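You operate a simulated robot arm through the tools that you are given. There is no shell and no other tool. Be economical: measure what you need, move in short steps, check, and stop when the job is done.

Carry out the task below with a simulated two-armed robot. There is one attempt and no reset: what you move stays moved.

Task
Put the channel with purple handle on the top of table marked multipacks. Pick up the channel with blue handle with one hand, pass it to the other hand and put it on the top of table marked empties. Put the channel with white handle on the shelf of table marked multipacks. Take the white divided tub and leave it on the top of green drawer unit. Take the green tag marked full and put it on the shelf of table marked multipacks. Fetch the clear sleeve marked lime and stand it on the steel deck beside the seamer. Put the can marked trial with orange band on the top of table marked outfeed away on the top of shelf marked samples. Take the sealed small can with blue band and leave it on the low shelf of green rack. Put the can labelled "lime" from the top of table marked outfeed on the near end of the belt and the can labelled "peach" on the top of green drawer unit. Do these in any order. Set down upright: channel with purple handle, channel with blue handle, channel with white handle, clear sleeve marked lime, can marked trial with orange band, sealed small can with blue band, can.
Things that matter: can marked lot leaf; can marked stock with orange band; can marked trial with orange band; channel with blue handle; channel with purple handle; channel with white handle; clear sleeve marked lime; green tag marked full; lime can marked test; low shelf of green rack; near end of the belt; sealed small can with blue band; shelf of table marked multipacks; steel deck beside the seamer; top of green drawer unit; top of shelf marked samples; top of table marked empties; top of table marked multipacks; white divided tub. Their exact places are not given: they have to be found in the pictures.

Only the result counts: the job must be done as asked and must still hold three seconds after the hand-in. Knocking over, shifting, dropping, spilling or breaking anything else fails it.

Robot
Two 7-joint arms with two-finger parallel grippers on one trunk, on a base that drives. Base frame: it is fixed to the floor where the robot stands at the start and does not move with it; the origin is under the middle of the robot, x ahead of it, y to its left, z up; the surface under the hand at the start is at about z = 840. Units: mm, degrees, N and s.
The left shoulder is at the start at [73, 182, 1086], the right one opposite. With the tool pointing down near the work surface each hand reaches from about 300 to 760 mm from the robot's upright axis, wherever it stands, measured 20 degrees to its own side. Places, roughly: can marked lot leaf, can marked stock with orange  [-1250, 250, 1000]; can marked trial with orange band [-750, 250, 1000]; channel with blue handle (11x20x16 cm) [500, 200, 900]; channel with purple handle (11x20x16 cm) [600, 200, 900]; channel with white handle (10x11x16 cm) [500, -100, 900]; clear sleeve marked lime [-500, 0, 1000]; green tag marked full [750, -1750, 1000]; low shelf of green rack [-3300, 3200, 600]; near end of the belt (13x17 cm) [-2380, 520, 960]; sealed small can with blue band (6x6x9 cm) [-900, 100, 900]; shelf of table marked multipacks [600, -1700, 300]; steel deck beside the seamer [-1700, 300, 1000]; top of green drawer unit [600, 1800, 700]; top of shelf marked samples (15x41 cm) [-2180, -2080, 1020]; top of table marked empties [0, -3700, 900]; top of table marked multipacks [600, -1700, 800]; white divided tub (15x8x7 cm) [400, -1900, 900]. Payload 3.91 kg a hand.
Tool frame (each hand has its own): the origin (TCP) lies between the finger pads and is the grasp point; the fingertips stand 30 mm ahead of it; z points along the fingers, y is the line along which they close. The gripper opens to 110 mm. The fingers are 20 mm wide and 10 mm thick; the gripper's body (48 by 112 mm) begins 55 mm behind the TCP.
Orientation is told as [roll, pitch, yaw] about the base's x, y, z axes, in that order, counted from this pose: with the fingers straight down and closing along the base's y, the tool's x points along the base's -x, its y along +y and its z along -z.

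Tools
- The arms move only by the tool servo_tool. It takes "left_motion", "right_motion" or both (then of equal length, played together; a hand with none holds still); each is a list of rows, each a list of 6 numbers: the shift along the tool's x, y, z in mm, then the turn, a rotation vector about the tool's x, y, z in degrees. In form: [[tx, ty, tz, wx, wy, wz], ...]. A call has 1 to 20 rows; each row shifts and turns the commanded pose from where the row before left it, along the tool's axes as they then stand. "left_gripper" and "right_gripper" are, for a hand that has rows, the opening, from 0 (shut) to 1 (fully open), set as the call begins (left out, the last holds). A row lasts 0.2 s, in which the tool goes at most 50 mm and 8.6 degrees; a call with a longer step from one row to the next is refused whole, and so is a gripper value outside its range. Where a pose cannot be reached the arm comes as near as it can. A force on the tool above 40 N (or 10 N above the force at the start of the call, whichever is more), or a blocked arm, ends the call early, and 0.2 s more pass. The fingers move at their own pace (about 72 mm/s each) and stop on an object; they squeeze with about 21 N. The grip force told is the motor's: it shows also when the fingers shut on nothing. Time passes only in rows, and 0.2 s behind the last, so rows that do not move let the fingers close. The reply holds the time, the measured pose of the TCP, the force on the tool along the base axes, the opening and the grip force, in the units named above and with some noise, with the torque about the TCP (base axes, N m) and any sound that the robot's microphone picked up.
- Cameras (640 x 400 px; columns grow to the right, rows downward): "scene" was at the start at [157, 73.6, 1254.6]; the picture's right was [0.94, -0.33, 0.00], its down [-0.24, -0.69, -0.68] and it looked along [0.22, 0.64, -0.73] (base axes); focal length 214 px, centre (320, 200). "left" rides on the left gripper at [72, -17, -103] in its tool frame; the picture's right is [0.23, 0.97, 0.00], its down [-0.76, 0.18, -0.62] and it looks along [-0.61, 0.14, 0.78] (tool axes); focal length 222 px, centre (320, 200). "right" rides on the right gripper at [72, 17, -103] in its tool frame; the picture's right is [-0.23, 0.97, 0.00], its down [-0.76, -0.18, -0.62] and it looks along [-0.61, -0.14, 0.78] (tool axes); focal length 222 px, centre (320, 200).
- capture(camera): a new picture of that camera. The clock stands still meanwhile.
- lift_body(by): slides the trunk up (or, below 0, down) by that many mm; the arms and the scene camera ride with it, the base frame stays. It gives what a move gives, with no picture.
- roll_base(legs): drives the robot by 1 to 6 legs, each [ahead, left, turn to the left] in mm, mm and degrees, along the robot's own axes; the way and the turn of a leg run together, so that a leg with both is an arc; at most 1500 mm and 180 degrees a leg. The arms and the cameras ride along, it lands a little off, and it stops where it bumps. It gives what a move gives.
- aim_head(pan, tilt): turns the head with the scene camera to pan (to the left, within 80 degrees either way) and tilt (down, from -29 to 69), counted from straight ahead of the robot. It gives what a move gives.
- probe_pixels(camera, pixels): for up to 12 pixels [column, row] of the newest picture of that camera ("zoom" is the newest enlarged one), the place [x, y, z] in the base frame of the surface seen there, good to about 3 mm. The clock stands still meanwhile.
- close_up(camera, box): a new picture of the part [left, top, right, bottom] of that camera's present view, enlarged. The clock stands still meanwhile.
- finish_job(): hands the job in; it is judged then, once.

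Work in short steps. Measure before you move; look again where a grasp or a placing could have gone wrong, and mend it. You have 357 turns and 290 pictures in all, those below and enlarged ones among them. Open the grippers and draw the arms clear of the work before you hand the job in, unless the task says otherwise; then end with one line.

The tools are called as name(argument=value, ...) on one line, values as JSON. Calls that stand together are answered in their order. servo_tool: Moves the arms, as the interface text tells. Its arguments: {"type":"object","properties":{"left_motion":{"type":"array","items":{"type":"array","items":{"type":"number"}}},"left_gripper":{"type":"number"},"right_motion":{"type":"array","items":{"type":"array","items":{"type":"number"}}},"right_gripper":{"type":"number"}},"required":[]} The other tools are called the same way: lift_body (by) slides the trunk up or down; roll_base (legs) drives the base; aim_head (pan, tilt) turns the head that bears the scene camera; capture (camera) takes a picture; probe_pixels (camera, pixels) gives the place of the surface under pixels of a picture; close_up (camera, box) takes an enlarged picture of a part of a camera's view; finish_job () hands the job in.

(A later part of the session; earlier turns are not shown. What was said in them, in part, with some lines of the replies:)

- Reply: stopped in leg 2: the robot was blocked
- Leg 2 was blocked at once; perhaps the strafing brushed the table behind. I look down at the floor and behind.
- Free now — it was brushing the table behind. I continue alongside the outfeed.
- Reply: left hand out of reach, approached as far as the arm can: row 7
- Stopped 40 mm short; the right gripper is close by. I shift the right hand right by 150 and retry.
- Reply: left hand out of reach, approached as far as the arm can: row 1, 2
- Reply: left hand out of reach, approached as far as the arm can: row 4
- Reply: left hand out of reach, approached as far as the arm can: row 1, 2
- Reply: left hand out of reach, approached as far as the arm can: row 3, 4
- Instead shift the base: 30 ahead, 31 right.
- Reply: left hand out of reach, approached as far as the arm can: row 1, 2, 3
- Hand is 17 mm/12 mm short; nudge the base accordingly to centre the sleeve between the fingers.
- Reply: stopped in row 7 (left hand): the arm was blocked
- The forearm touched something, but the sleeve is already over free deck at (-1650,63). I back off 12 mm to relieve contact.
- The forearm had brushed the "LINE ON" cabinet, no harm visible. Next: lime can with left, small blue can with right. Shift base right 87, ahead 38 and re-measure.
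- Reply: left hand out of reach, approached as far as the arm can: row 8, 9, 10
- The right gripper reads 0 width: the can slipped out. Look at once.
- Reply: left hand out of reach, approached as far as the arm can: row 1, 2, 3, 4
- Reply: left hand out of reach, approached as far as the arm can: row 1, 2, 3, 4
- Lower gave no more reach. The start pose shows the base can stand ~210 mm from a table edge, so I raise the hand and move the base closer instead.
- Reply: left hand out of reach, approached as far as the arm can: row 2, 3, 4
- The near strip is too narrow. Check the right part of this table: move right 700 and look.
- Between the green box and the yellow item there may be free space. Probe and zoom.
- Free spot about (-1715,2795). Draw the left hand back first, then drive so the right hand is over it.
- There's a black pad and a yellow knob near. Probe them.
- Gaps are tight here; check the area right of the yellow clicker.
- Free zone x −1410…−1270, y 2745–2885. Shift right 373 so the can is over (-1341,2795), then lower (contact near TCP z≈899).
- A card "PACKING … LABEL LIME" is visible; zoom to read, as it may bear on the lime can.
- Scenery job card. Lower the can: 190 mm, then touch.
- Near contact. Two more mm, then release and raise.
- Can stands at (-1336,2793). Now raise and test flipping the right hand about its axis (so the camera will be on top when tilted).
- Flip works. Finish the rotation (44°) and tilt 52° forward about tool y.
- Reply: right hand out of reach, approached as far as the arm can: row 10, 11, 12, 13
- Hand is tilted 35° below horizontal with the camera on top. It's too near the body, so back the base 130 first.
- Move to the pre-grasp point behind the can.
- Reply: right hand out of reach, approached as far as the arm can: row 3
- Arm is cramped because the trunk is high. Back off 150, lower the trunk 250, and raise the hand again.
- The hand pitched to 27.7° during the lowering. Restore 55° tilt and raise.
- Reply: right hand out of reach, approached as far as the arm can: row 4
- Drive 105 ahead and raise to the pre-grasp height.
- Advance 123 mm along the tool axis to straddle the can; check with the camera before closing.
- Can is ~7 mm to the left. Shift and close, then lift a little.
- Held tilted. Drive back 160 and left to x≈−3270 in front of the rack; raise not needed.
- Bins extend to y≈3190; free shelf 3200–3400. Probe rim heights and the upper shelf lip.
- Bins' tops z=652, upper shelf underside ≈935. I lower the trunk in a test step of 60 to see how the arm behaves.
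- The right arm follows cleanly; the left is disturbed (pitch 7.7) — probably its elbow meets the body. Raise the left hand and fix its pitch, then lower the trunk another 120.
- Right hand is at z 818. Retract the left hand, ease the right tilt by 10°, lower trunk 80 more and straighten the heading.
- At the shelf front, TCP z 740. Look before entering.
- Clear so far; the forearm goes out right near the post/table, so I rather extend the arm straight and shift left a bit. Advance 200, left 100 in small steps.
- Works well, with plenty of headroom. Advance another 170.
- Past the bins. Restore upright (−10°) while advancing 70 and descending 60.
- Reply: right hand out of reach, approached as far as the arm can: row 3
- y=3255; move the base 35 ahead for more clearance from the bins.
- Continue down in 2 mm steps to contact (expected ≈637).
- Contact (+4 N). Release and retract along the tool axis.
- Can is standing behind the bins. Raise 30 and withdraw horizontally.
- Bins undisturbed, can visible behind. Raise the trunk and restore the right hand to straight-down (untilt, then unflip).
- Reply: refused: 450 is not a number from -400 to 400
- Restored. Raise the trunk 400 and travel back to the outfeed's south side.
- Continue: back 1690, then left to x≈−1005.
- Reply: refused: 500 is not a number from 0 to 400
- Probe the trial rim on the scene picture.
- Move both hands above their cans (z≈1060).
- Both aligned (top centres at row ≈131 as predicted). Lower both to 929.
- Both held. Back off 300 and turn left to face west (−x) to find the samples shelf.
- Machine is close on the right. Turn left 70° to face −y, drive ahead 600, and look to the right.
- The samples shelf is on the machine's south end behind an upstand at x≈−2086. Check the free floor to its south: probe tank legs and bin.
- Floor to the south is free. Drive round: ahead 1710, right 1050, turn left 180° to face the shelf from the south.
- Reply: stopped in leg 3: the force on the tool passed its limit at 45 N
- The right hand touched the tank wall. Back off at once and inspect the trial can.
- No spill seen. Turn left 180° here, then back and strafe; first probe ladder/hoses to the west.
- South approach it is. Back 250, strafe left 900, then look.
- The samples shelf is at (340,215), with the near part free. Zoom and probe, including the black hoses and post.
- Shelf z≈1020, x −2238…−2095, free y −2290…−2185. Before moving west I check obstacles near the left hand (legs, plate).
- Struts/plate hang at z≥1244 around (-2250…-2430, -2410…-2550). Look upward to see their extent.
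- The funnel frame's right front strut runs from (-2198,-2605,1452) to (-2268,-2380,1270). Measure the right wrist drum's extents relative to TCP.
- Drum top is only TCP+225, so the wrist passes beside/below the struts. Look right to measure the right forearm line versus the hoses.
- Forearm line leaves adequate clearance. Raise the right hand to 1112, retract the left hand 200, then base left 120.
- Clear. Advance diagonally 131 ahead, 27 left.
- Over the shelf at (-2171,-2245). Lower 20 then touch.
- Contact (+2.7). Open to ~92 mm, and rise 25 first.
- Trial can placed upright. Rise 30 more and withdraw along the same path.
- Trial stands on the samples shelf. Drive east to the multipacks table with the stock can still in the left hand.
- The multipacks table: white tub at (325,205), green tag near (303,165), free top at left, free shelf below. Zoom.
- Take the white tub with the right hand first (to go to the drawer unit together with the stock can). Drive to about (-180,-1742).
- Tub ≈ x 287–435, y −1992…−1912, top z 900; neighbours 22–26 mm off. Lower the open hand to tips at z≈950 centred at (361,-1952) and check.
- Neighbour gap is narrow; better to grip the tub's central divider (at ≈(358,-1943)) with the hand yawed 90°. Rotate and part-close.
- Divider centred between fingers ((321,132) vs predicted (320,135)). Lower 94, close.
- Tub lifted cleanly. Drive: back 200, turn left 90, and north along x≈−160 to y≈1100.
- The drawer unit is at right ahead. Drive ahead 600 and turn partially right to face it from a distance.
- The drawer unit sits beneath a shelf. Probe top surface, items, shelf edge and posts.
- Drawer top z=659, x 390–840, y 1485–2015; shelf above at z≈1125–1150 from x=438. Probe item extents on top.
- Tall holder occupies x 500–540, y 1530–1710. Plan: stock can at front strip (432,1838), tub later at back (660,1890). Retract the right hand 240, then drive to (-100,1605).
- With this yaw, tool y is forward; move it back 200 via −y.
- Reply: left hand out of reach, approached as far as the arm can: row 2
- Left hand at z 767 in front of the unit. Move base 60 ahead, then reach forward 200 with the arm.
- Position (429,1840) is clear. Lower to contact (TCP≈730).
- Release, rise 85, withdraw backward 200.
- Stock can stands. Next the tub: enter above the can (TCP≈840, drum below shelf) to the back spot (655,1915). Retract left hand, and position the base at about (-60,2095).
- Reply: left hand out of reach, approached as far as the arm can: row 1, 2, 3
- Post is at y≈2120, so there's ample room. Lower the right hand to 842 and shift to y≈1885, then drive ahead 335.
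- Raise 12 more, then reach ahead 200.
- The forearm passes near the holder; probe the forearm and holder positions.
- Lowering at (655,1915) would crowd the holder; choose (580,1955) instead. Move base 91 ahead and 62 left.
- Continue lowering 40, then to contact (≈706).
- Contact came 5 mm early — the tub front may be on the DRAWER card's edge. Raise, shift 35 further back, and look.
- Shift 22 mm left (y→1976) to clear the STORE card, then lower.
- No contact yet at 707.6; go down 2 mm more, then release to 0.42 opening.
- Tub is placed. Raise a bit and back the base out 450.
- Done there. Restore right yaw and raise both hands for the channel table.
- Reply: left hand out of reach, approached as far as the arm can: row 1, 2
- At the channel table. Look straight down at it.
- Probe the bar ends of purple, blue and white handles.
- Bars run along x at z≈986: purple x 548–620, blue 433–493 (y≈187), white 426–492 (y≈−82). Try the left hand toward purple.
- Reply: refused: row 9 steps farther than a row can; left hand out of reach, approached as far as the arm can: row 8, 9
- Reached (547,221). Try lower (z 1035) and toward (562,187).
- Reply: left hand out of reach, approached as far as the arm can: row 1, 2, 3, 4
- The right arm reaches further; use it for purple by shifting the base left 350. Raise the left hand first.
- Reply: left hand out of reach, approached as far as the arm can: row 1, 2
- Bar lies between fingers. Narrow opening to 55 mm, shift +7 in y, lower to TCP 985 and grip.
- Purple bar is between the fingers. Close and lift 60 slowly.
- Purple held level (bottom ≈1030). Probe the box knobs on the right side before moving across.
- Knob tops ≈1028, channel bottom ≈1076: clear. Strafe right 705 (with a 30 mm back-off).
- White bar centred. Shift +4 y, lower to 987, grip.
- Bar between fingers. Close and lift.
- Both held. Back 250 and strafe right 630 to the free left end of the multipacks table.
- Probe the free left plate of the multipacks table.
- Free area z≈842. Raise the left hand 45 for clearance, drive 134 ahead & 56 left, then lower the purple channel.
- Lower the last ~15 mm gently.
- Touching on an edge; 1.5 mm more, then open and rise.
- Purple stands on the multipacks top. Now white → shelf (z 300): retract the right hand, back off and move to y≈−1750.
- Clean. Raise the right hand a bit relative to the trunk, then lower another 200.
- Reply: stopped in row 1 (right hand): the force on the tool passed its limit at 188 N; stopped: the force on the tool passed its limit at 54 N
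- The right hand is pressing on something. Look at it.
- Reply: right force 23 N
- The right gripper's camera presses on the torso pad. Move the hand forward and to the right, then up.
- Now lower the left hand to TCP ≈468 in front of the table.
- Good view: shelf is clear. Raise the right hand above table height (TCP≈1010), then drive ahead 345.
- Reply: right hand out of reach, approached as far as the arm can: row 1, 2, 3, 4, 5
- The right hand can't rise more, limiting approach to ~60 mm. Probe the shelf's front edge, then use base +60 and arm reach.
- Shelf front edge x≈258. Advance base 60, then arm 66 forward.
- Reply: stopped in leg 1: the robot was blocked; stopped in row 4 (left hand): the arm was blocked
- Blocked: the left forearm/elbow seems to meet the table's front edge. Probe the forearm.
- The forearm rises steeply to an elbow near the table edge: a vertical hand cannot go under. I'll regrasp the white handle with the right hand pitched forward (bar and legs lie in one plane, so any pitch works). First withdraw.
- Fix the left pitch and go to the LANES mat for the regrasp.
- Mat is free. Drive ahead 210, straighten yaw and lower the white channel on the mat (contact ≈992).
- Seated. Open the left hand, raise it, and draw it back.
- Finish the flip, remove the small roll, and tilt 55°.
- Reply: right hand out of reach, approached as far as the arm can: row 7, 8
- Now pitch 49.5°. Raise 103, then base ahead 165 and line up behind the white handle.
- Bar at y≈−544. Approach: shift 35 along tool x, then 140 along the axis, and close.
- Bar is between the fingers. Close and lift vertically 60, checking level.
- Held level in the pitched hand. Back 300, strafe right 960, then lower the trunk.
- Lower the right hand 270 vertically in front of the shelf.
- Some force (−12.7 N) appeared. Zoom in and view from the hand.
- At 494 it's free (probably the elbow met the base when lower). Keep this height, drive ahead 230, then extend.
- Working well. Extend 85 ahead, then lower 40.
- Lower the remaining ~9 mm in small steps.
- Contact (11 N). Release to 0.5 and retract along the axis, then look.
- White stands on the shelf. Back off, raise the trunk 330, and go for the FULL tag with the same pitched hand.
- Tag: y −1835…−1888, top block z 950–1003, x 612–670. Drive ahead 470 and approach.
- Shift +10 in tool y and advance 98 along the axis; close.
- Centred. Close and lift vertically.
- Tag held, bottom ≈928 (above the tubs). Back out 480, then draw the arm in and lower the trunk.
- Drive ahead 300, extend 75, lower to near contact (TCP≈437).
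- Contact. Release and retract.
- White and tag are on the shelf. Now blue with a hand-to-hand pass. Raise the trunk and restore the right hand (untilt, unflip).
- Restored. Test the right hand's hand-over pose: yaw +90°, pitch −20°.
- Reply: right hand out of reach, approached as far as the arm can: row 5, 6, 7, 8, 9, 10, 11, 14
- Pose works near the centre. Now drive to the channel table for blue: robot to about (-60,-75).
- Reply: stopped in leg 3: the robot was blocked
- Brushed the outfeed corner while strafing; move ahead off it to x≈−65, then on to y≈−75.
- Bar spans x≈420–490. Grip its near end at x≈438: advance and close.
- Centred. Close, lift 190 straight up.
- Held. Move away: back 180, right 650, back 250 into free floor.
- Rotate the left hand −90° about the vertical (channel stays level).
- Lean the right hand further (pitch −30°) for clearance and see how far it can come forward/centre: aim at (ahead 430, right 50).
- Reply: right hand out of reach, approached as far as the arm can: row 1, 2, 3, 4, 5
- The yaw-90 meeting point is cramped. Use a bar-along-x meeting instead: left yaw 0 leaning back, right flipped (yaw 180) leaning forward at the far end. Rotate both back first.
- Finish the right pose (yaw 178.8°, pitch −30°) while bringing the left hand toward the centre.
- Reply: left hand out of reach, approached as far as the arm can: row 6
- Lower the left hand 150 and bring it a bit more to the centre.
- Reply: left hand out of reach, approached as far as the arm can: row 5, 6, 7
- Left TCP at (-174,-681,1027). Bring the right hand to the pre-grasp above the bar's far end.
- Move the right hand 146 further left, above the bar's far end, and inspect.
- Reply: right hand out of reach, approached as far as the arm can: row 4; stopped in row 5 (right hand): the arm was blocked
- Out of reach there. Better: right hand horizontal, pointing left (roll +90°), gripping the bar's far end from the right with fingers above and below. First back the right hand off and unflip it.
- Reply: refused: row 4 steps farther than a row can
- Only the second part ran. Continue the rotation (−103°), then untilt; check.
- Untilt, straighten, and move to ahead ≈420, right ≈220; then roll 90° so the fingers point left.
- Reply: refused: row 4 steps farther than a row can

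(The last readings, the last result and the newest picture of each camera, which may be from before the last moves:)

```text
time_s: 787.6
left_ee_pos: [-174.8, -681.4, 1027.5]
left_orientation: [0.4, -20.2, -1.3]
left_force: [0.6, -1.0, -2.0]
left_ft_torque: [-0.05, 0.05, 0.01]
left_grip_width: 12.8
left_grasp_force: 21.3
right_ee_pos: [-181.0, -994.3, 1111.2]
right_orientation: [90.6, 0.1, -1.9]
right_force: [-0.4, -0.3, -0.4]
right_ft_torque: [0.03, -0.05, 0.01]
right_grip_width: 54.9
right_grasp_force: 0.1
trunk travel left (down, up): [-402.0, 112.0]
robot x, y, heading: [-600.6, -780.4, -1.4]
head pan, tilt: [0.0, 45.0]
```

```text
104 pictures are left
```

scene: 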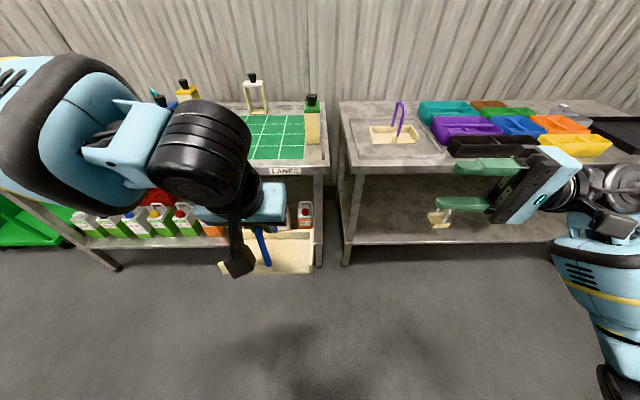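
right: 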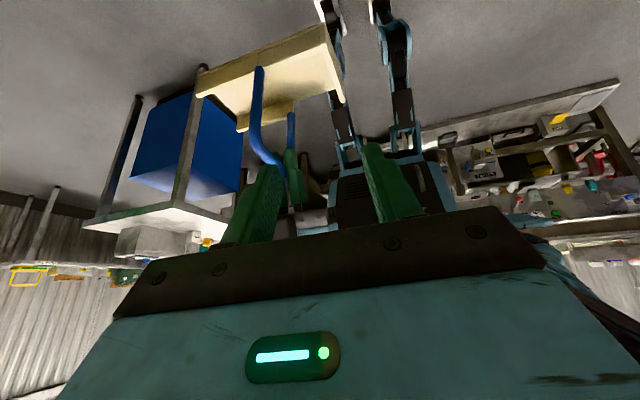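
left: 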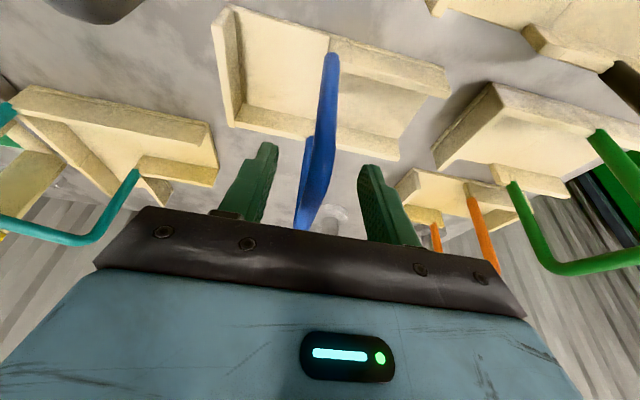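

The right hand points left cleanly. Line it up with the bar's far end (x −140, z 1028) and advance to 100 mm away.

servo_tool(right_motion=[[-20, -41, 0, 0, 0, 0], [-21, -42, 0, 0, 0, 0], [0, 0, 42, 0, 0, 0], [0, 0, 42, 0, 0, 0], [0, 0, 42, 0, 0, 0], [0, 0, 42, 0, 0, 0], [0, 0, 42, 0, 0, 0], [0, 0, 0, 0, 0, 0]])

capture(camera="right")

capture(camera="scene")

```text
time_s: 789.5
left_ee_pos: [-174.2, -681.8, 1027.3]
left_orientation: [0.3, -20.1, -1.3]
left_force: [-0.1, -0.4, -2.9]
left_ft_torque: [0.01, 0.08, -0.06]
left_grip_width: 12.8
left_grasp_force: 20.9
right_ee_pos: [-131.2, -784.3, 1029.0]
right_orientation: [90.5, -0.1, -2.0]
right_force: [0.1, -0.3, -0.4]
right_ft_torque: [0.0, -0.02, 0.05]
right_grip_width: 55.0
right_grasp_force: 0.1
trunk travel left (down, up): [-402.0, 112.0]
robot x, y, heading: [-603.4, -779.7, -1.1]
head pan, tilt: [0.0, 45.0]
```

```text
103 pictures are left
```

right: 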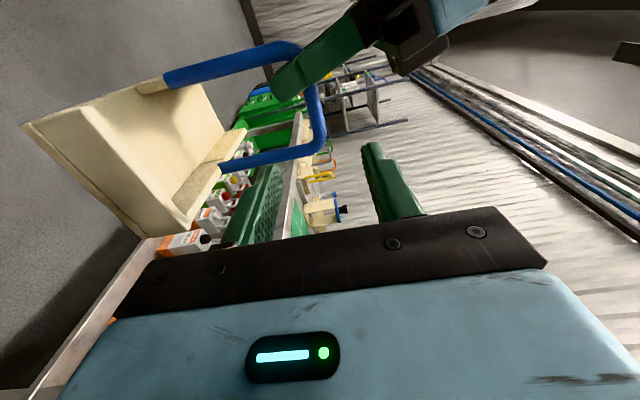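

```text
102 pictures are left
```

scene: 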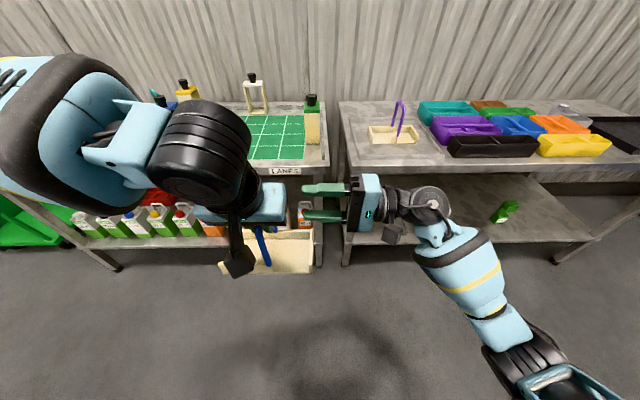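

The bar's far part shows at (318,105)–(318,145). Probe it.

probe_pixels(camera="right", pixels=[[312, 92], [318, 110], [322, 125], [317, 145], [305, 152], [270, 158], [230, 60], [290, 50]])

```text
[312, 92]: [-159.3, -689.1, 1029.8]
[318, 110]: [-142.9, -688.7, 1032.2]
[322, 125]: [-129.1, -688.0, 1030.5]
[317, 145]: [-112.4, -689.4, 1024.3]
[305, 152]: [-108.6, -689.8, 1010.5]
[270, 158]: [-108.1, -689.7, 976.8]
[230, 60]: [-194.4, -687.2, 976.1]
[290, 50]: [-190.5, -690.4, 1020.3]
```

Bar axis y≈−682, z≈1030. Advance 101 mm along the tool axis, then close the right gripper.

servo_tool(right_motion=[[0, 0, 34, 0, 0, 0], [0, 0, 34, 0, 0, 0], [0, 1, 33, 0, 0, 0], [0, 0, 0, 0, 0, 0]])

capture(camera="right")

```text
time_s: 790.5
left_ee_pos: [-174.9, -681.9, 1028.7]
left_orientation: [0.3, -20.1, -1.3]
left_force: [-0.1, 0.7, -1.9]
left_ft_torque: [-0.01, 0.09, -0.01]
left_grip_width: 12.7
left_grasp_force: 20.7
right_ee_pos: [-128.7, -683.9, 1030.6]
right_orientation: [90.5, -0.1, -1.9]
right_force: [-0.1, 0.3, 0.2]
right_ft_torque: [0.03, 0.03, 0.0]
right_grip_width: 54.8
right_grasp_force: 0.1
trunk travel left (down, up): [-402.0, 112.0]
robot x, y, heading: [-603.6, -777.9, -1.2]
head pan, tilt: [0.0, 45.0]
```

```text
101 pictures are left
```

right: 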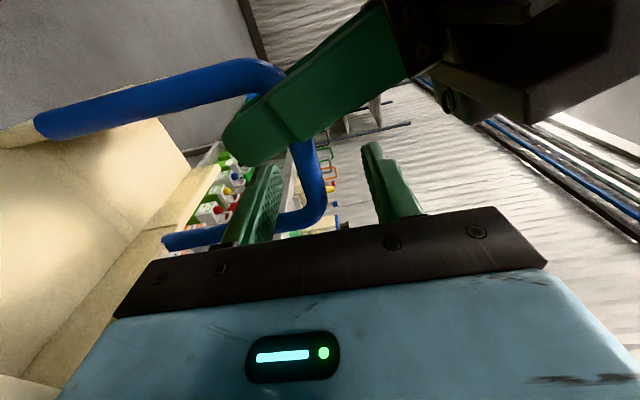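

Bar is between the right fingers. Close the right gripper with the left still holding.

servo_tool(right_motion=[[0, 0, 0, 0, 0, 0], [0, 0, 0, 0, 0, 0], [0, 0, 0, 0, 0, 0], [0, 0, 0, 0, 0, 0]], right_gripper=0)

```text
time_s: 791.5
left_ee_pos: [-176.6, -682.6, 1028.5]
left_orientation: [0.2, -20.3, -1.3]
left_force: [5.0, -1.2, 8.5]
left_ft_torque: [0.0, -0.5, -0.01]
left_grip_width: 13.0
left_grasp_force: 21.1
right_ee_pos: [-128.3, -683.7, 1030.4]
right_orientation: [90.4, 0.0, -1.8]
right_force: [-4.7, 1.8, -7.1]
right_ft_torque: [0.01, 0.13, -0.07]
right_grip_width: 13.3
right_grasp_force: 20.7
trunk travel left (down, up): [-402.0, 112.0]
robot x, y, heading: [-600.7, -776.5, -0.8]
head pan, tilt: [0.0, 45.0]
```

Both grip it. Open the left and draw it up and back along its axis.

servo_tool(left_motion=[[0, 0, 0, 0, 0, 0], [0, 0, 0, 0, 0, 0], [0, 0, 0, 0, 0, 0]], left_gripper=0.5)

servo_tool(left_motion=[[0, 0, -20, 0, 0, 0], [0, 0, -35, 0, 0, 0], [0, 0, -35, 0, 0, 0], [0, 25, -20, 0, 0, 0], [0, 35, 0, 0, 0, 0], [0, 35, 0, 0, 0, 0], [0, 35, 0, 0, 0, 0]])

capture(camera="scene")

```text
time_s: 792.2
left_ee_pos: [-176.7, -681.5, 1029.1]
left_orientation: [0.3, -20.0, -1.3]
left_force: [0.1, 0.2, 0.4]
left_ft_torque: [-0.01, 0.0, -0.01]
left_grip_width: 54.9
left_grasp_force: 0.1
right_ee_pos: [-127.5, -683.5, 1030.9]
right_orientation: [90.5, 0.0, -1.9]
right_force: [0.0, -0.2, -2.7]
right_ft_torque: [-0.03, -0.03, -0.01]
right_grip_width: 13.3
right_grasp_force: 20.3
trunk travel left (down, up): [-402.0, 112.0]
robot x, y, heading: [-601.9, -776.4, -1.2]
head pan, tilt: [0.0, 45.0]
```

```text
time_s: 793.9
left_ee_pos: [-209.9, -551.5, 1134.1]
left_orientation: [0.2, -20.1, -1.4]
left_force: [1.3, -0.4, 0.3]
left_ft_torque: [0.05, 0.01, 0.03]
left_grip_width: 55.1
left_grasp_force: 0.1
right_ee_pos: [-129.0, -683.0, 1031.5]
right_orientation: [90.4, 0.0, -1.8]
right_force: [-0.7, -0.3, -2.2]
right_ft_torque: [0.0, -0.05, 0.02]
right_grip_width: 13.4
right_grasp_force: 21.1
trunk travel left (down, up): [-402.0, 112.0]
robot x, y, heading: [-604.1, -777.4, -1.1]
head pan, tilt: [0.0, 45.0]
```

```text
100 pictures are left
```

scene: 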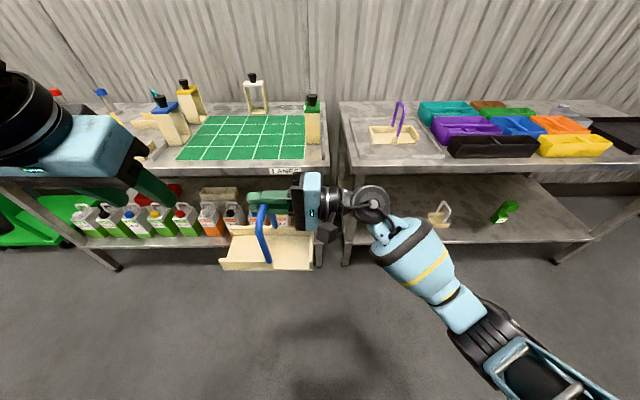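

Handed over; the right holds it level. Raise the trunk 110, turn to face −y and drive toward the empties table.

lift_body(by=110)

roll_base(legs=[[0, 0, -89], [1450, 0, 0]])

aim_head(pan=10, tilt=25)

capture(camera="scene")

```text
time_s: 795.3
left_ee_pos: [-209.9, -550.7, 1241.0]
left_orientation: [0.3, -19.9, -1.4]
left_force: [-0.3, 0.1, 0.4]
left_ft_torque: [-0.01, 0.0, 0.0]
left_grip_width: 55.1
left_grasp_force: 0.2
right_ee_pos: [-129.5, -684.4, 1139.5]
right_orientation: [90.3, 0.2, -2.0]
right_force: [-0.3, -0.7, -3.3]
right_ft_torque: [0.07, -0.02, 0.01]
right_grip_width: 13.0
right_grasp_force: 21.1
trunk travel left (down, up): [-512.0, 2.0]
robot x, y, heading: [-604.9, -777.5, -1.1]
head pan, tilt: [0.0, 45.0]
```

```text
time_s: 806.3
left_ee_pos: [-397.0, -2622.9, 1241.2]
left_orientation: [0.3, -20.2, -91.1]
left_force: [0.1, -0.2, -0.3]
left_ft_torque: [0.03, 0.01, 0.0]
left_grip_width: 55.1
left_grasp_force: 0.1
right_ee_pos: [-528.7, -2705.5, 1140.8]
right_orientation: [90.5, 0.2, -91.7]
right_force: [0.4, -0.5, -3.0]
right_ft_torque: [-0.06, 0.02, -0.03]
right_grip_width: 12.6
right_grasp_force: 21.2
trunk travel left (down, up): [-512.0, 2.0]
robot x, y, heading: [-627.2, -2227.4, -91.1]
head pan, tilt: [0.0, 45.0]
```

```text
time_s: 807.1
left_ee_pos: [-397.0, -2623.3, 1241.7]
left_orientation: [0.3, -20.0, -91.2]
left_force: [-0.9, -0.2, 0.4]
left_ft_torque: [0.0, 0.0, -0.02]
left_grip_width: 55.0
left_grasp_force: 0.0
right_ee_pos: [-529.5, -2704.6, 1141.0]
right_orientation: [90.4, 0.0, -91.7]
right_force: [0.4, 0.2, -2.7]
right_ft_torque: [-0.03, -0.01, 0.02]
right_grip_width: 12.6
right_grasp_force: 20.9
trunk travel left (down, up): [-512.0, 2.0]
robot x, y, heading: [-622.5, -2234.5, -90.8]
head pan, tilt: [10.0, 25.0]
```

```text
99 pictures are left
```

scene: 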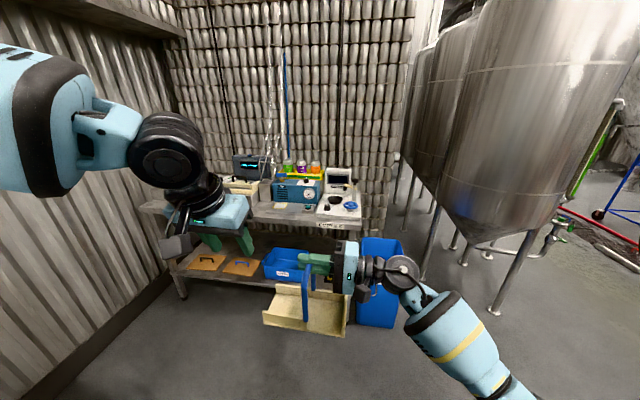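

The empties table is ahead. Zoom on its top.

close_up(camera="scene", box=[140, 140, 380, 260])

probe_pixels(camera="scene", pixels=[[290, 215], [265, 208], [300, 200], [340, 215], [265, 222], [350, 225], [155, 208], [280, 240], [310, 190], [255, 205], [325, 222], [180, 205]])

```text
2.67 times, centred on (260, 200) of scene
```

zoom: 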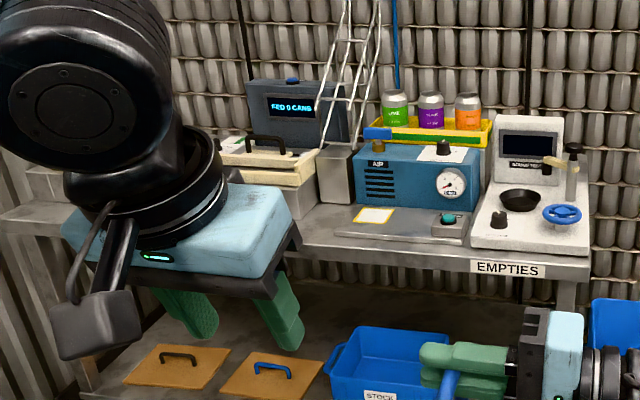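

```text
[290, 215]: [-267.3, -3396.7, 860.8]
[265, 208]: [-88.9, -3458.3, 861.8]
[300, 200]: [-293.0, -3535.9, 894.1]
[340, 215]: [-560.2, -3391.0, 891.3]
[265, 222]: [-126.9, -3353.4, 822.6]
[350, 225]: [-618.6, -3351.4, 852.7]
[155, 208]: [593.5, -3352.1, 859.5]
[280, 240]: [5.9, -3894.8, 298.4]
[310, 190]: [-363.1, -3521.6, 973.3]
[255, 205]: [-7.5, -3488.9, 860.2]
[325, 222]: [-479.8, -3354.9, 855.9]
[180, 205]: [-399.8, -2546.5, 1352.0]
```

Retract the left hand (back and up) to see the table top behind it.

servo_tool(left_motion=[[35, 20, -10, 0, 6.7, 0], [35, 20, -10, 0, 6.7, 0], [35, 20, -10, 0, 6.6, 0], [30, 30, 0, 0, 0, 0], [0, 40, 0, 0, 0, 0], [0, 40, 0, 0, 0, 0]])

roll_base(legs=[[0, 450, 0.5]])

aim_head(pan=10, tilt=30)

capture(camera="scene")

```text
time_s: 808.5
left_ee_pos: [-220.0, -2487.3, 1247.3]
left_orientation: [0.2, -0.1, -91.2]
left_force: [0.1, 0.7, -0.4]
left_ft_torque: [-0.01, 0.01, -0.01]
left_grip_width: 55.2
left_grasp_force: 0.0
right_ee_pos: [-527.9, -2704.4, 1140.1]
right_orientation: [90.4, 0.1, -91.7]
right_force: [0.5, 0.0, -2.2]
right_ft_torque: [-0.02, -0.01, -0.02]
right_grip_width: 12.8
right_grasp_force: 21.4
trunk travel left (down, up): [-512.0, 2.0]
robot x, y, heading: [-624.4, -2231.7, -90.9]
head pan, tilt: [10.0, 25.0]
```

```text
time_s: 813.0
left_ee_pos: [231.9, -2490.6, 1248.9]
left_orientation: [0.3, -0.2, -90.6]
left_force: [0.7, 0.0, 0.1]
left_ft_torque: [0.01, -0.02, -0.03]
left_grip_width: 54.8
left_grasp_force: 0.0
right_ee_pos: [-72.6, -2709.2, 1140.6]
right_orientation: [90.5, 0.1, -91.3]
right_force: [-0.2, -0.1, -2.7]
right_ft_torque: [0.0, 0.01, 0.0]
right_grip_width: 12.6
right_grasp_force: 20.9
trunk travel left (down, up): [-512.0, 2.0]
robot x, y, heading: [-169.8, -2236.7, -90.6]
head pan, tilt: [10.0, 25.0]
```

```text
time_s: 813.7
left_ee_pos: [230.3, -2490.1, 1248.1]
left_orientation: [0.2, -0.2, -90.5]
left_force: [0.7, 0.4, 0.0]
left_ft_torque: [-0.01, -0.03, -0.04]
left_grip_width: 55.1
left_grasp_force: 0.1
right_ee_pos: [-73.3, -2709.7, 1140.9]
right_orientation: [90.4, 0.1, -91.4]
right_force: [0.3, -0.6, -2.4]
right_ft_torque: [-0.02, 0.02, -0.01]
right_grip_width: 12.6
right_grasp_force: 21.1
trunk travel left (down, up): [-512.0, 2.0]
robot x, y, heading: [-173.9, -2239.0, -90.3]
head pan, tilt: [10.0, 30.0]
```

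```text
97 pictures are left
```

scene: 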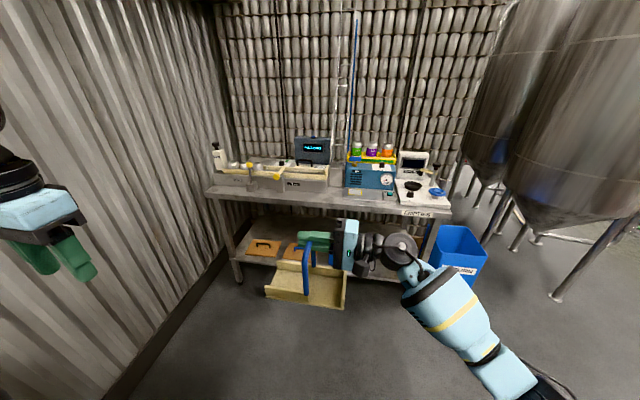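

close_up(camera="scene", box=[195, 125, 465, 225])

probe_pixels(camera="zoom", pixels=[[50, 150], [100, 155], [200, 165], [330, 160], [380, 180], [450, 195], [120, 175], [250, 178], [345, 150], [60, 165], [160, 155], [300, 172]])

```text
2.37 times, centred on (330, 175) of scene
```

zoom: 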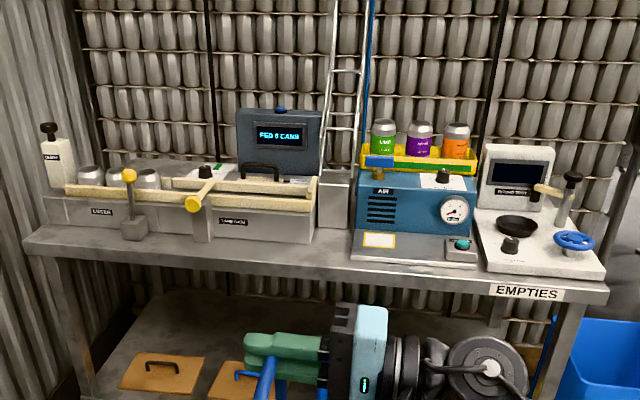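

```text
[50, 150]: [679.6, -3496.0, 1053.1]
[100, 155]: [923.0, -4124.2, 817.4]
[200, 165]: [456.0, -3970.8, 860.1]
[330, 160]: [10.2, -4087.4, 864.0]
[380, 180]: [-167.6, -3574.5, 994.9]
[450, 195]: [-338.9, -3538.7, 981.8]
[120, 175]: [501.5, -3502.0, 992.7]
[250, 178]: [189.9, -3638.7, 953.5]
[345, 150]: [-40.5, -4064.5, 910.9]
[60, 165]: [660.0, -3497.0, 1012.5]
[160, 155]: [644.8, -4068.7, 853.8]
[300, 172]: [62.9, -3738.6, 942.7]
```

Probe the free front strip of the table (rows 235–275 in this zoom).

probe_pixels(camera="zoom", pixels=[[330, 272], [330, 235], [345, 225], [270, 262], [270, 242], [200, 250], [180, 240], [150, 250], [90, 235], [310, 240], [352, 245], [335, 215]])

```text
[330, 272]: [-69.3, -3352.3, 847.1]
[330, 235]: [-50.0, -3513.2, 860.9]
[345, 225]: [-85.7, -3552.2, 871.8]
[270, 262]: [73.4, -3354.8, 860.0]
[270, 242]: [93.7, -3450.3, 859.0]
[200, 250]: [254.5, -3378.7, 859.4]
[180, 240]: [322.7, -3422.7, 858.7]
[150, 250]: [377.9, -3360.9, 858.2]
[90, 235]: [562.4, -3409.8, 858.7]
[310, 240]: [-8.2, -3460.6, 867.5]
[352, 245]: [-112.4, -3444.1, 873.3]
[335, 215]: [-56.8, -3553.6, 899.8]
```

Depth of the free strip matters (~100–120 mm vs channel 98–110). Zoom in for the machine bottom edges.

close_up(camera="scene", box=[200, 175, 350, 225])

probe_pixels(camera="zoom", pixels=[[60, 90], [60, 80], [100, 100], [180, 110], [180, 100], [300, 105], [300, 98], [400, 112], [400, 104], [500, 115], [500, 105], [560, 100]])

```text
4.27 times, centred on (275, 200) of scene
```

zoom: 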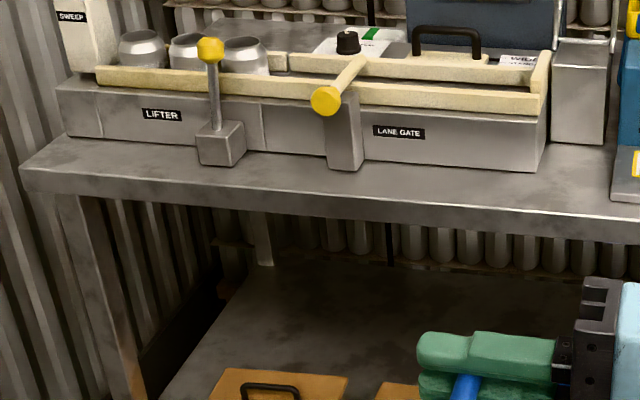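

```text
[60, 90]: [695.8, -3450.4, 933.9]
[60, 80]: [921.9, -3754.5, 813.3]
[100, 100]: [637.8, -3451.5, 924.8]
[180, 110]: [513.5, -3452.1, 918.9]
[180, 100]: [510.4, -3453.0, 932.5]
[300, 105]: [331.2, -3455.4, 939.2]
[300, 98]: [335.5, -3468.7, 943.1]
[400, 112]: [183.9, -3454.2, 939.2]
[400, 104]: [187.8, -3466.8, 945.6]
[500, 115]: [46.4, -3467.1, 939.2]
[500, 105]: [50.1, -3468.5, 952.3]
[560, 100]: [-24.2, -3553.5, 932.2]
```

Machine front y≈−3467, edge −3352: the 100 mm deep channel fits at (x 40, y −3410). Drive left 112, ahead 650 and check.

roll_base(legs=[[0, 112, 0.3], [650, 0, 0]])

aim_head(pan=0, tilt=45)

capture(camera="scene")

```text
time_s: 818.5
left_ee_pos: [345.6, -3132.6, 1247.7]
left_orientation: [0.3, -0.2, -90.1]
left_force: [0.4, -0.1, -0.6]
left_ft_torque: [0.03, 0.0, 0.01]
left_grip_width: 54.8
left_grasp_force: 0.0
right_ee_pos: [43.1, -3355.5, 1141.1]
right_orientation: [90.4, 0.0, -90.7]
right_force: [0.0, 0.3, -2.5]
right_ft_torque: [-0.04, 0.0, 0.01]
right_grip_width: 12.6
right_grasp_force: 20.9
trunk travel left (down, up): [-512.0, 2.0]
robot x, y, heading: [-61.6, -2881.2, -89.8]
head pan, tilt: [10.0, 30.0]
```

```text
time_s: 819.3
left_ee_pos: [347.0, -3133.3, 1248.5]
left_orientation: [0.3, -0.2, -90.1]
left_force: [-0.4, -0.1, 0.2]
left_ft_torque: [0.0, 0.0, 0.01]
left_grip_width: 54.8
left_grasp_force: 0.1
right_ee_pos: [43.1, -3355.5, 1141.4]
right_orientation: [90.3, 0.0, -90.8]
right_force: [0.0, 0.2, -1.4]
right_ft_torque: [-0.03, -0.01, 0.0]
right_grip_width: 12.2
right_grasp_force: 21.0
trunk travel left (down, up): [-512.0, 2.0]
robot x, y, heading: [-56.7, -2885.3, -89.8]
head pan, tilt: [0.0, 45.0]
```

```text
94 pictures are left
```

scene: 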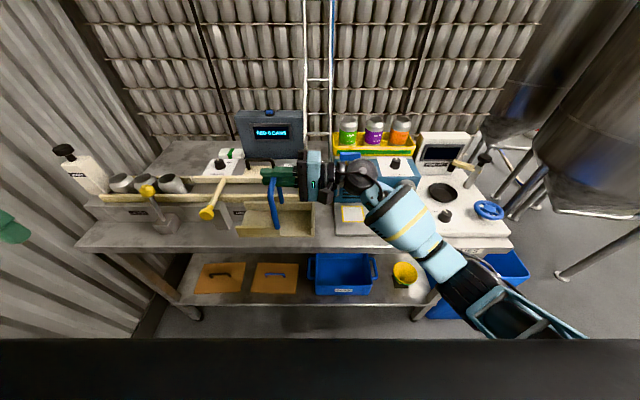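

Probe the channel's walls relative to the table for exact fit.

close_up(camera="scene", box=[190, 150, 350, 260])

probe_pixels(camera="zoom", pixels=[[280, 340], [200, 330], [480, 330], [300, 215], [470, 220], [80, 250], [330, 120], [160, 200], [560, 260], [500, 300]])

```text
3.64 times, centred on (270, 205) of scene
```

zoom: 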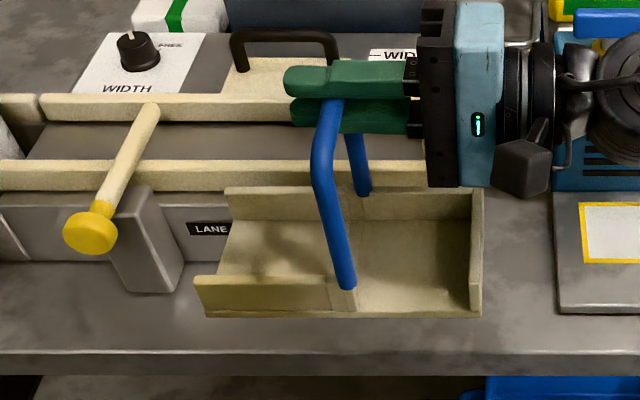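

```text
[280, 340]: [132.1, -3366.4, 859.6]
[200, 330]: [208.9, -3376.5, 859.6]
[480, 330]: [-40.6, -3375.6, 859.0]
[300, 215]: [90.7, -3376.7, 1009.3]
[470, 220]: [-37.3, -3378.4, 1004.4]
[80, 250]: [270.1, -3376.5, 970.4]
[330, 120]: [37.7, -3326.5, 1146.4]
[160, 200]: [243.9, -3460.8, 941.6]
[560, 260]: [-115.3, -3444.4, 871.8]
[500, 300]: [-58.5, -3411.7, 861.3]
```

Back wall is 32 mm beyond TCP; target TCP y −3426. Drive ahead 70.

roll_base(legs=[[70, 0, 0]])

servo_tool(right_motion=[[0, -30, 0, 0, 0, 0], [0, -30, 0, 0, 0, 0], [0, -30, 0, 0, 0, 0], [0, -25, 0, 0, 0, 0], [0, 0, 0, 0, 0, 0]])

close_up(camera="scene", box=[190, 130, 350, 260])

```text
time_s: 820.3
left_ee_pos: [345.6, -3204.1, 1248.1]
left_orientation: [0.3, -0.2, -90.1]
left_force: [0.0, 0.3, 0.3]
left_ft_torque: [0.01, -0.01, -0.01]
left_grip_width: 55.0
left_grasp_force: 0.1
right_ee_pos: [42.6, -3426.2, 1140.9]
right_orientation: [90.4, 0.0, -90.7]
right_force: [-0.7, 0.5, -2.7]
right_ft_torque: [-0.06, -0.01, 0.03]
right_grip_width: 12.4
right_grasp_force: 21.2
trunk travel left (down, up): [-512.0, 2.0]
robot x, y, heading: [-57.9, -2956.1, -89.8]
head pan, tilt: [0.0, 45.0]
```

```text
time_s: 821.1
left_ee_pos: [345.6, -3201.4, 1249.0]
left_orientation: [0.2, -0.5, -90.2]
left_force: [0.6, 0.5, 0.4]
left_ft_torque: [0.01, 0.0, -0.01]
left_grip_width: 54.9
left_grasp_force: 0.0
right_ee_pos: [43.5, -3423.8, 1085.4]
right_orientation: [92.3, -1.0, -90.5]
right_force: [-1.9, 3.7, 16.5]
right_ft_torque: [0.03, 0.03, -0.03]
right_grip_width: 12.6
right_grasp_force: 20.9
trunk travel left (down, up): [-512.0, 2.0]
robot x, y, heading: [-58.5, -2954.1, -90.2]
head pan, tilt: [0.0, 45.0]
stopped in row 3 (right hand): the force on the tool passed its limit at 48 N (the readings are from after the stop); the commanded pose is now the measured one
```

```text
3.08 times, centred on (270, 195) of scene
```

zoom: 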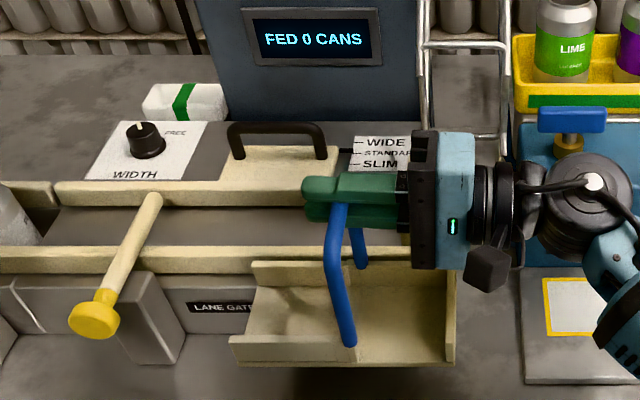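

It touched the machine's wooden rail (front y≈−3454). Raise, draw back 9 mm, and retry.

servo_tool(right_motion=[[0, 12, 0, 0, 0, 0], [0, 12, 0, 0, 0, 0], [9, 0, 0, -1.9, 0, 0], [0, 0, 0, 0, 0, 0]])

close_up(camera="scene", box=[220, 180, 330, 270])

probe_pixels(camera="zoom", pixels=[[250, 205], [420, 215], [120, 215], [60, 210], [150, 300], [300, 190], [200, 370], [440, 360]])

```text
time_s: 822.1
left_ee_pos: [345.4, -3203.6, 1248.8]
left_orientation: [0.3, -0.1, -90.2]
left_force: [-0.4, -0.3, 0.1]
left_ft_torque: [0.02, -0.02, 0.0]
left_grip_width: 54.9
left_grasp_force: 0.0
right_ee_pos: [41.6, -3416.7, 1102.6]
right_orientation: [93.8, -0.6, -90.7]
right_force: [0.0, -0.1, -1.8]
right_ft_torque: [-0.04, 0.0, 0.01]
right_grip_width: 12.3
right_grasp_force: 21.2
trunk travel left (down, up): [-512.0, 2.0]
robot x, y, heading: [-62.6, -2953.1, -90.0]
head pan, tilt: [0.0, 45.0]
```

```text
4.44 times, centred on (275, 225) of scene
```

zoom: 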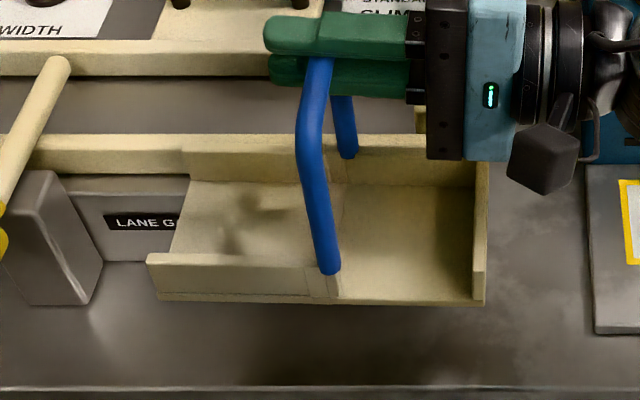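

```text
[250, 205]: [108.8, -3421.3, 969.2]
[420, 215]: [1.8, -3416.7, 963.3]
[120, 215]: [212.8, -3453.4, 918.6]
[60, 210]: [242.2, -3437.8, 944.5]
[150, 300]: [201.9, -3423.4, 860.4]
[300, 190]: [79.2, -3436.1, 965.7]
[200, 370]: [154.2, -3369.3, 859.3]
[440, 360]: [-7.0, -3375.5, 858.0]
```

Correct the roll (+3.4°) and continue lowering.

servo_tool(right_motion=[[0, 0, 0, 3.4, 0, 0], [0, 0, 0, 0, 0, 0]])

servo_tool(right_motion=[[0, -12, 0, 0, 0, 0], [0, -14, 0, 0, 0, 0], [0, -14, 0, 0, 0, 0], [0, 0, 0, 0, 0, 0]])

```text
time_s: 822.7
left_ee_pos: [345.6, -3202.9, 1249.0]
left_orientation: [0.2, -0.2, -90.2]
left_force: [0.2, -0.4, -0.4]
left_ft_torque: [0.0, 0.01, 0.0]
left_grip_width: 55.2
left_grasp_force: 0.1
right_ee_pos: [43.1, -3416.8, 1103.2]
right_orientation: [90.4, -0.7, -90.5]
right_force: [0.1, 0.1, -2.2]
right_ft_torque: [-0.06, -0.01, -0.02]
right_grip_width: 12.8
right_grasp_force: 21.6
trunk travel left (down, up): [-512.0, 2.0]
robot x, y, heading: [-59.4, -2954.2, -90.0]
head pan, tilt: [0.0, 45.0]
```

```text
time_s: 823.7
left_ee_pos: [346.4, -3203.2, 1248.9]
left_orientation: [0.3, -0.2, -90.1]
left_force: [0.4, 0.5, 1.2]
left_ft_torque: [-0.02, 0.02, 0.02]
left_grip_width: 55.0
left_grasp_force: 0.0
right_ee_pos: [42.9, -3415.5, 1061.6]
right_orientation: [90.4, -0.8, -90.5]
right_force: [-0.2, 0.4, -2.5]
right_ft_torque: [0.01, 0.0, 0.0]
right_grip_width: 12.5
right_grasp_force: 21.0
trunk travel left (down, up): [-512.0, 2.0]
robot x, y, heading: [-61.3, -2952.6, -90.2]
head pan, tilt: [0.0, 45.0]
```

Clear of the rail now (z 1061). Continue to 1015, then look.

servo_tool(right_motion=[[0, -15, 0, 0, 0, 0], [0, -15, 0, 0, 0, 0], [0, -14, 0, 0, 0, 0], [0, 0, 0, 0, 0, 0]])

close_up(camera="scene", box=[200, 160, 350, 270])

```text
time_s: 824.7
left_ee_pos: [345.7, -3203.6, 1248.2]
left_orientation: [0.4, -0.2, -90.2]
left_force: [0.5, -0.3, 0.0]
left_ft_torque: [0.02, 0.01, 0.02]
left_grip_width: 55.0
left_grasp_force: 0.0
right_ee_pos: [44.8, -3417.9, 1018.8]
right_orientation: [90.5, -0.7, -90.7]
right_force: [0.0, 0.6, -3.3]
right_ft_torque: [-0.01, 0.0, -0.02]
right_grip_width: 12.3
right_grasp_force: 21.3
trunk travel left (down, up): [-512.0, 2.0]
robot x, y, heading: [-57.5, -2951.4, -89.8]
head pan, tilt: [0.0, 45.0]
```

```text
3.64 times, centred on (275, 215) of scene
```

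zoom: 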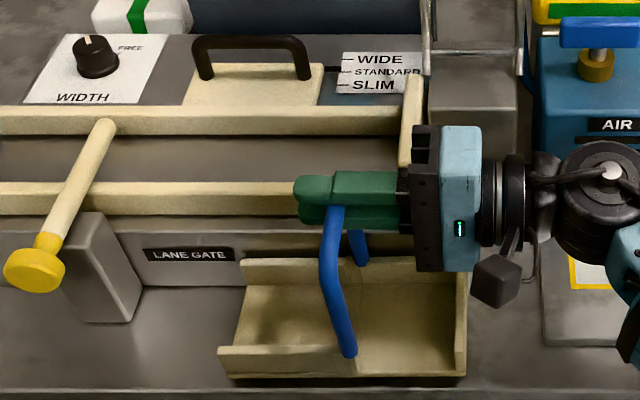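

Lower ~12 mm to contact.

servo_tool(right_motion=[[0, -5, 0, 0, 0, 0], [0, -3, 0, 0, 0, 0], [0, -2, 0, 0, 0, 0], [0, -1.5, 0, 0, 0, 0], [0, 0, 0, 0, 0, 0]])

```text
time_s: 825.9
left_ee_pos: [345.2, -3204.8, 1249.7]
left_orientation: [0.2, -0.1, -90.0]
left_force: [-0.1, 1.1, 0.1]
left_ft_torque: [0.02, 0.01, -0.01]
left_grip_width: 54.8
left_grasp_force: 0.0
right_ee_pos: [42.9, -3417.1, 1008.6]
right_orientation: [90.4, -0.7, -90.6]
right_force: [-1.1, -0.6, 0.3]
right_ft_torque: [0.04, -0.16, 0.02]
right_grip_width: 12.4
right_grasp_force: 21.2
trunk travel left (down, up): [-512.0, 2.0]
robot x, y, heading: [-59.0, -2960.3, -90.1]
head pan, tilt: [0.0, 45.0]
```

servo_tool(right_motion=[[0, -1.5, 0, 0, 0, 0], [0, -1, 0, 0, 0, 0], [0, 0, 0, 0, 0, 0]])

close_up(camera="scene", box=[200, 190, 350, 270])

probe_pixels(camera="zoom", pixels=[[250, 300], [250, 318], [250, 335], [420, 318], [300, 345], [100, 330], [100, 345], [500, 330]])

```text
time_s: 826.7
left_ee_pos: [344.6, -3203.1, 1247.6]
left_orientation: [0.3, -0.2, -90.1]
left_force: [0.8, 0.3, -0.2]
left_ft_torque: [0.0, -0.03, -0.02]
left_grip_width: 55.2
left_grasp_force: 0.1
right_ee_pos: [43.9, -3417.2, 1006.7]
right_orientation: [90.5, -0.7, -90.7]
right_force: [0.0, -1.8, 5.0]
right_ft_torque: [0.17, -0.02, 0.04]
right_grip_width: 12.5
right_grasp_force: 20.9
trunk travel left (down, up): [-512.0, 2.0]
robot x, y, heading: [-58.6, -2956.5, -89.7]
head pan, tilt: [0.0, 45.0]
```

```text
4.27 times, centred on (275, 230) of scene
```

zoom: 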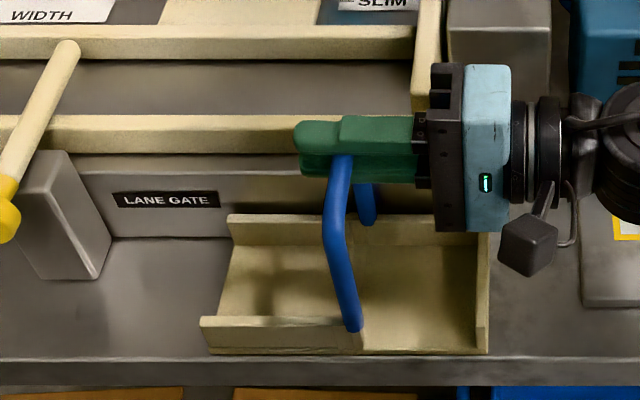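

```text
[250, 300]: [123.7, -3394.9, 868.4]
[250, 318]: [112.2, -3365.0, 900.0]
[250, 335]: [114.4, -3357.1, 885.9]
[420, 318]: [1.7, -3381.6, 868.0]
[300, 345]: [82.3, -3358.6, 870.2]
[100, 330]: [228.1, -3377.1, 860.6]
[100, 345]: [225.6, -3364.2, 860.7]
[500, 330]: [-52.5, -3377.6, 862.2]
```

It's seated (front wall y −3357, within the edge −3352). Open and withdraw sideways.

servo_tool(right_motion=[[0, 0, 0, 0, 0, 0], [0, 0, 0, 0, 0, 0], [0, 0, 0, 0, 0, 0]], right_gripper=0.5)

servo_tool(right_motion=[[0, 0, -15, 0, 0, 0], [0, 0, -30, 0, 0, 0], [0, 0, -35, 0, 0, 0], [0, 0, -35, 0, 0, 0], [0, 20, -15, 0, 0, 0]])

capture(camera="scene")

```text
time_s: 827.5
left_ee_pos: [345.1, -3203.1, 1247.9]
left_orientation: [0.3, -0.2, -90.1]
left_force: [0.1, 0.5, 0.1]
left_ft_torque: [0.02, 0.0, -0.03]
left_grip_width: 55.3
left_grasp_force: 0.0
right_ee_pos: [43.3, -3416.7, 1006.6]
right_orientation: [90.4, -0.7, -90.4]
right_force: [-0.6, -0.4, -0.2]
right_ft_torque: [0.02, 0.0, -0.01]
right_grip_width: 55.0
right_grasp_force: 0.1
trunk travel left (down, up): [-512.0, 2.0]
robot x, y, heading: [-58.0, -2956.5, -90.0]
head pan, tilt: [0.0, 45.0]
```

```text
time_s: 828.7
left_ee_pos: [345.7, -3203.6, 1247.4]
left_orientation: [0.3, -0.3, -90.0]
left_force: [-0.1, -0.1, 0.7]
left_ft_torque: [-0.01, 0.02, -0.04]
left_grip_width: 55.1
left_grasp_force: 0.1
right_ee_pos: [-85.5, -3416.4, 1025.2]
right_orientation: [90.4, -0.6, -90.6]
right_force: [0.2, 0.0, -0.9]
right_ft_torque: [0.0, -0.03, 0.01]
right_grip_width: 55.0
right_grasp_force: 0.0
trunk travel left (down, up): [-512.0, 2.0]
robot x, y, heading: [-61.6, -2956.8, -89.8]
head pan, tilt: [0.0, 45.0]
```

```text
88 pictures are left
```

scene: 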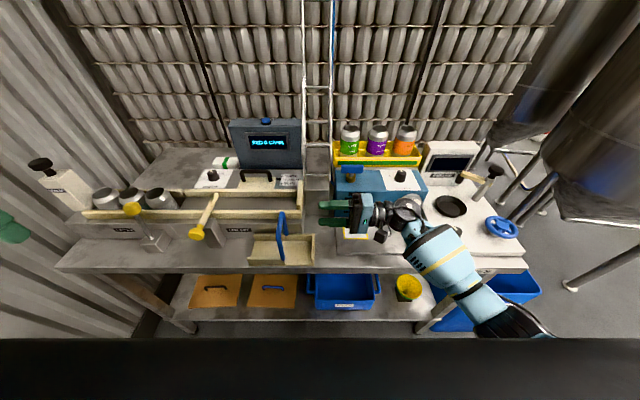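

Blue channel stands on the empties table. Raise the hand, back off, and make a final check of the outfeed/deck area.

servo_tool(right_motion=[[0, 30, 0, 0, 0, 0], [0, 30, 0, 0, 0, 0], [0, 0, 0, 0, 0, 0]])

roll_base(legs=[[-450, 0, 0], [0, 0, -90], [0, -900, 0]])

aim_head(pan=-40, tilt=15)

capture(camera="scene")

```text
time_s: 829.5
left_ee_pos: [344.8, -3204.1, 1248.7]
left_orientation: [0.3, -0.1, -90.1]
left_force: [0.9, -0.3, 0.3]
left_ft_torque: [0.03, 0.02, 0.01]
left_grip_width: 55.0
left_grasp_force: 0.2
right_ee_pos: [-87.1, -3416.7, 1084.0]
right_orientation: [90.4, -0.7, -90.6]
right_force: [-0.4, 0.3, -0.2]
right_ft_torque: [0.0, 0.03, 0.03]
right_grip_width: 54.9
right_grasp_force: 0.1
trunk travel left (down, up): [-512.0, 2.0]
robot x, y, heading: [-60.7, -2956.0, -90.1]
head pan, tilt: [0.0, 45.0]
```

```text
time_s: 843.9
left_ee_pos: [-294.0, -1998.3, 1248.2]
left_orientation: [0.3, -0.3, 177.6]
left_force: [-0.2, -1.0, -0.4]
left_ft_torque: [0.02, -0.03, -0.02]
left_grip_width: 54.9
left_grasp_force: 0.1
right_ee_pos: [-487.1, -1556.9, 1083.7]
right_orientation: [90.4, -0.7, 177.1]
right_force: [0.6, 0.2, 0.1]
right_ft_torque: [-0.01, 0.03, 0.01]
right_grip_width: 54.9
right_grasp_force: 0.1
trunk travel left (down, up): [-512.0, 2.0]
robot x, y, heading: [-30.6, -1602.4, 177.7]
head pan, tilt: [0.0, 45.0]
```

```text
time_s: 845.0
left_ee_pos: [-293.6, -1996.5, 1249.0]
left_orientation: [0.4, -0.1, 177.5]
left_force: [-0.7, 0.5, 0.0]
left_ft_torque: [-0.04, 0.02, -0.01]
left_grip_width: 55.0
left_grasp_force: 0.1
right_ee_pos: [-488.1, -1557.5, 1084.2]
right_orientation: [90.4, -0.6, 177.1]
right_force: [-0.2, -1.1, 0.3]
right_ft_torque: [-0.01, 0.03, -0.01]
right_grip_width: 55.0
right_grasp_force: 0.0
trunk travel left (down, up): [-512.0, 2.0]
robot x, y, heading: [-27.5, -1600.3, 177.6]
head pan, tilt: [-40.0, 15.0]
```

```text
87 pictures are left
```

scene: 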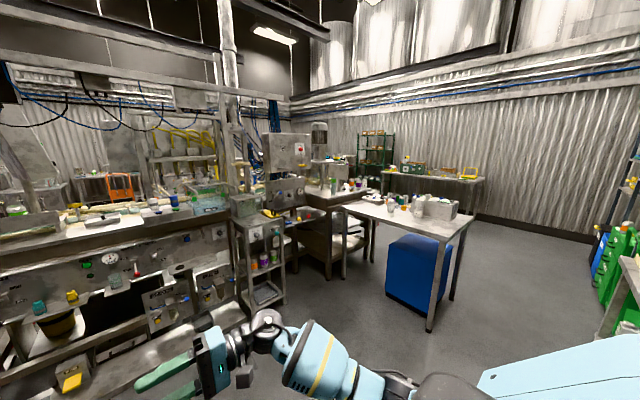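

close_up(camera="scene", box=[290, 160, 480, 250])

```text
3.37 times, centred on (385, 205) of scene
```

zoom: 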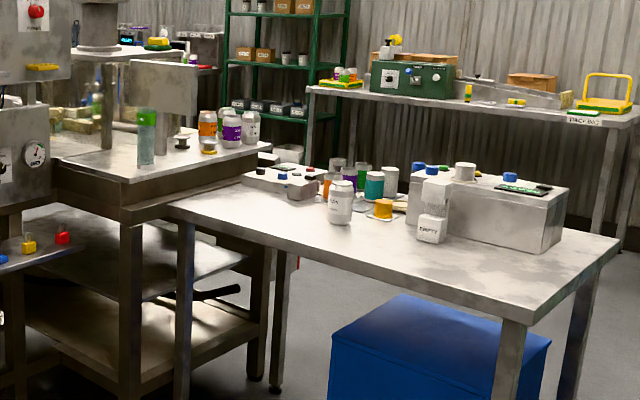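

Everything stands as placed: sleeve on the deck, other items untouched. Open the grippers fully and hand in.

servo_tool(left_motion=[[0, 0, 0, 0, 0, 0], [0, 0, 0, 0, 0, 0]], right_motion=[[0, 0, 0, 0, 0, 0], [0, 0, 0, 0, 0, 0]], left_gripper=1, right_gripper=1)

finish_job()

```text
time_s: 845.6
left_ee_pos: [-292.9, -1998.3, 1248.3]
left_orientation: [0.3, -0.2, 177.6]
left_force: [-0.2, -0.2, 0.4]
left_ft_torque: [0.01, -0.02, -0.01]
left_grip_width: 110.1
left_grasp_force: 0.0
right_ee_pos: [-487.3, -1557.9, 1085.2]
right_orientation: [90.3, -0.7, 177.1]
right_force: [0.3, -0.5, -0.4]
right_ft_torque: [0.03, -0.03, -0.01]
right_grip_width: 110.0
right_grasp_force: 0.1
trunk travel left (down, up): [-512.0, 2.0]
robot x, y, heading: [-27.2, -1604.7, 177.8]
head pan, tilt: [-40.0, 15.0]
```

```text
The job is handed in.
```

All ten moves are done and the job is handed in, with blue passed from the left hand to the right; I took "lime" as the LIME TEST can and "peach" as the PEACH STOCK can, and there were brief bumps against fixtures (tank wall, cabinet panel, tables, conveyor rail) with no shift or spill seen in the pictures.
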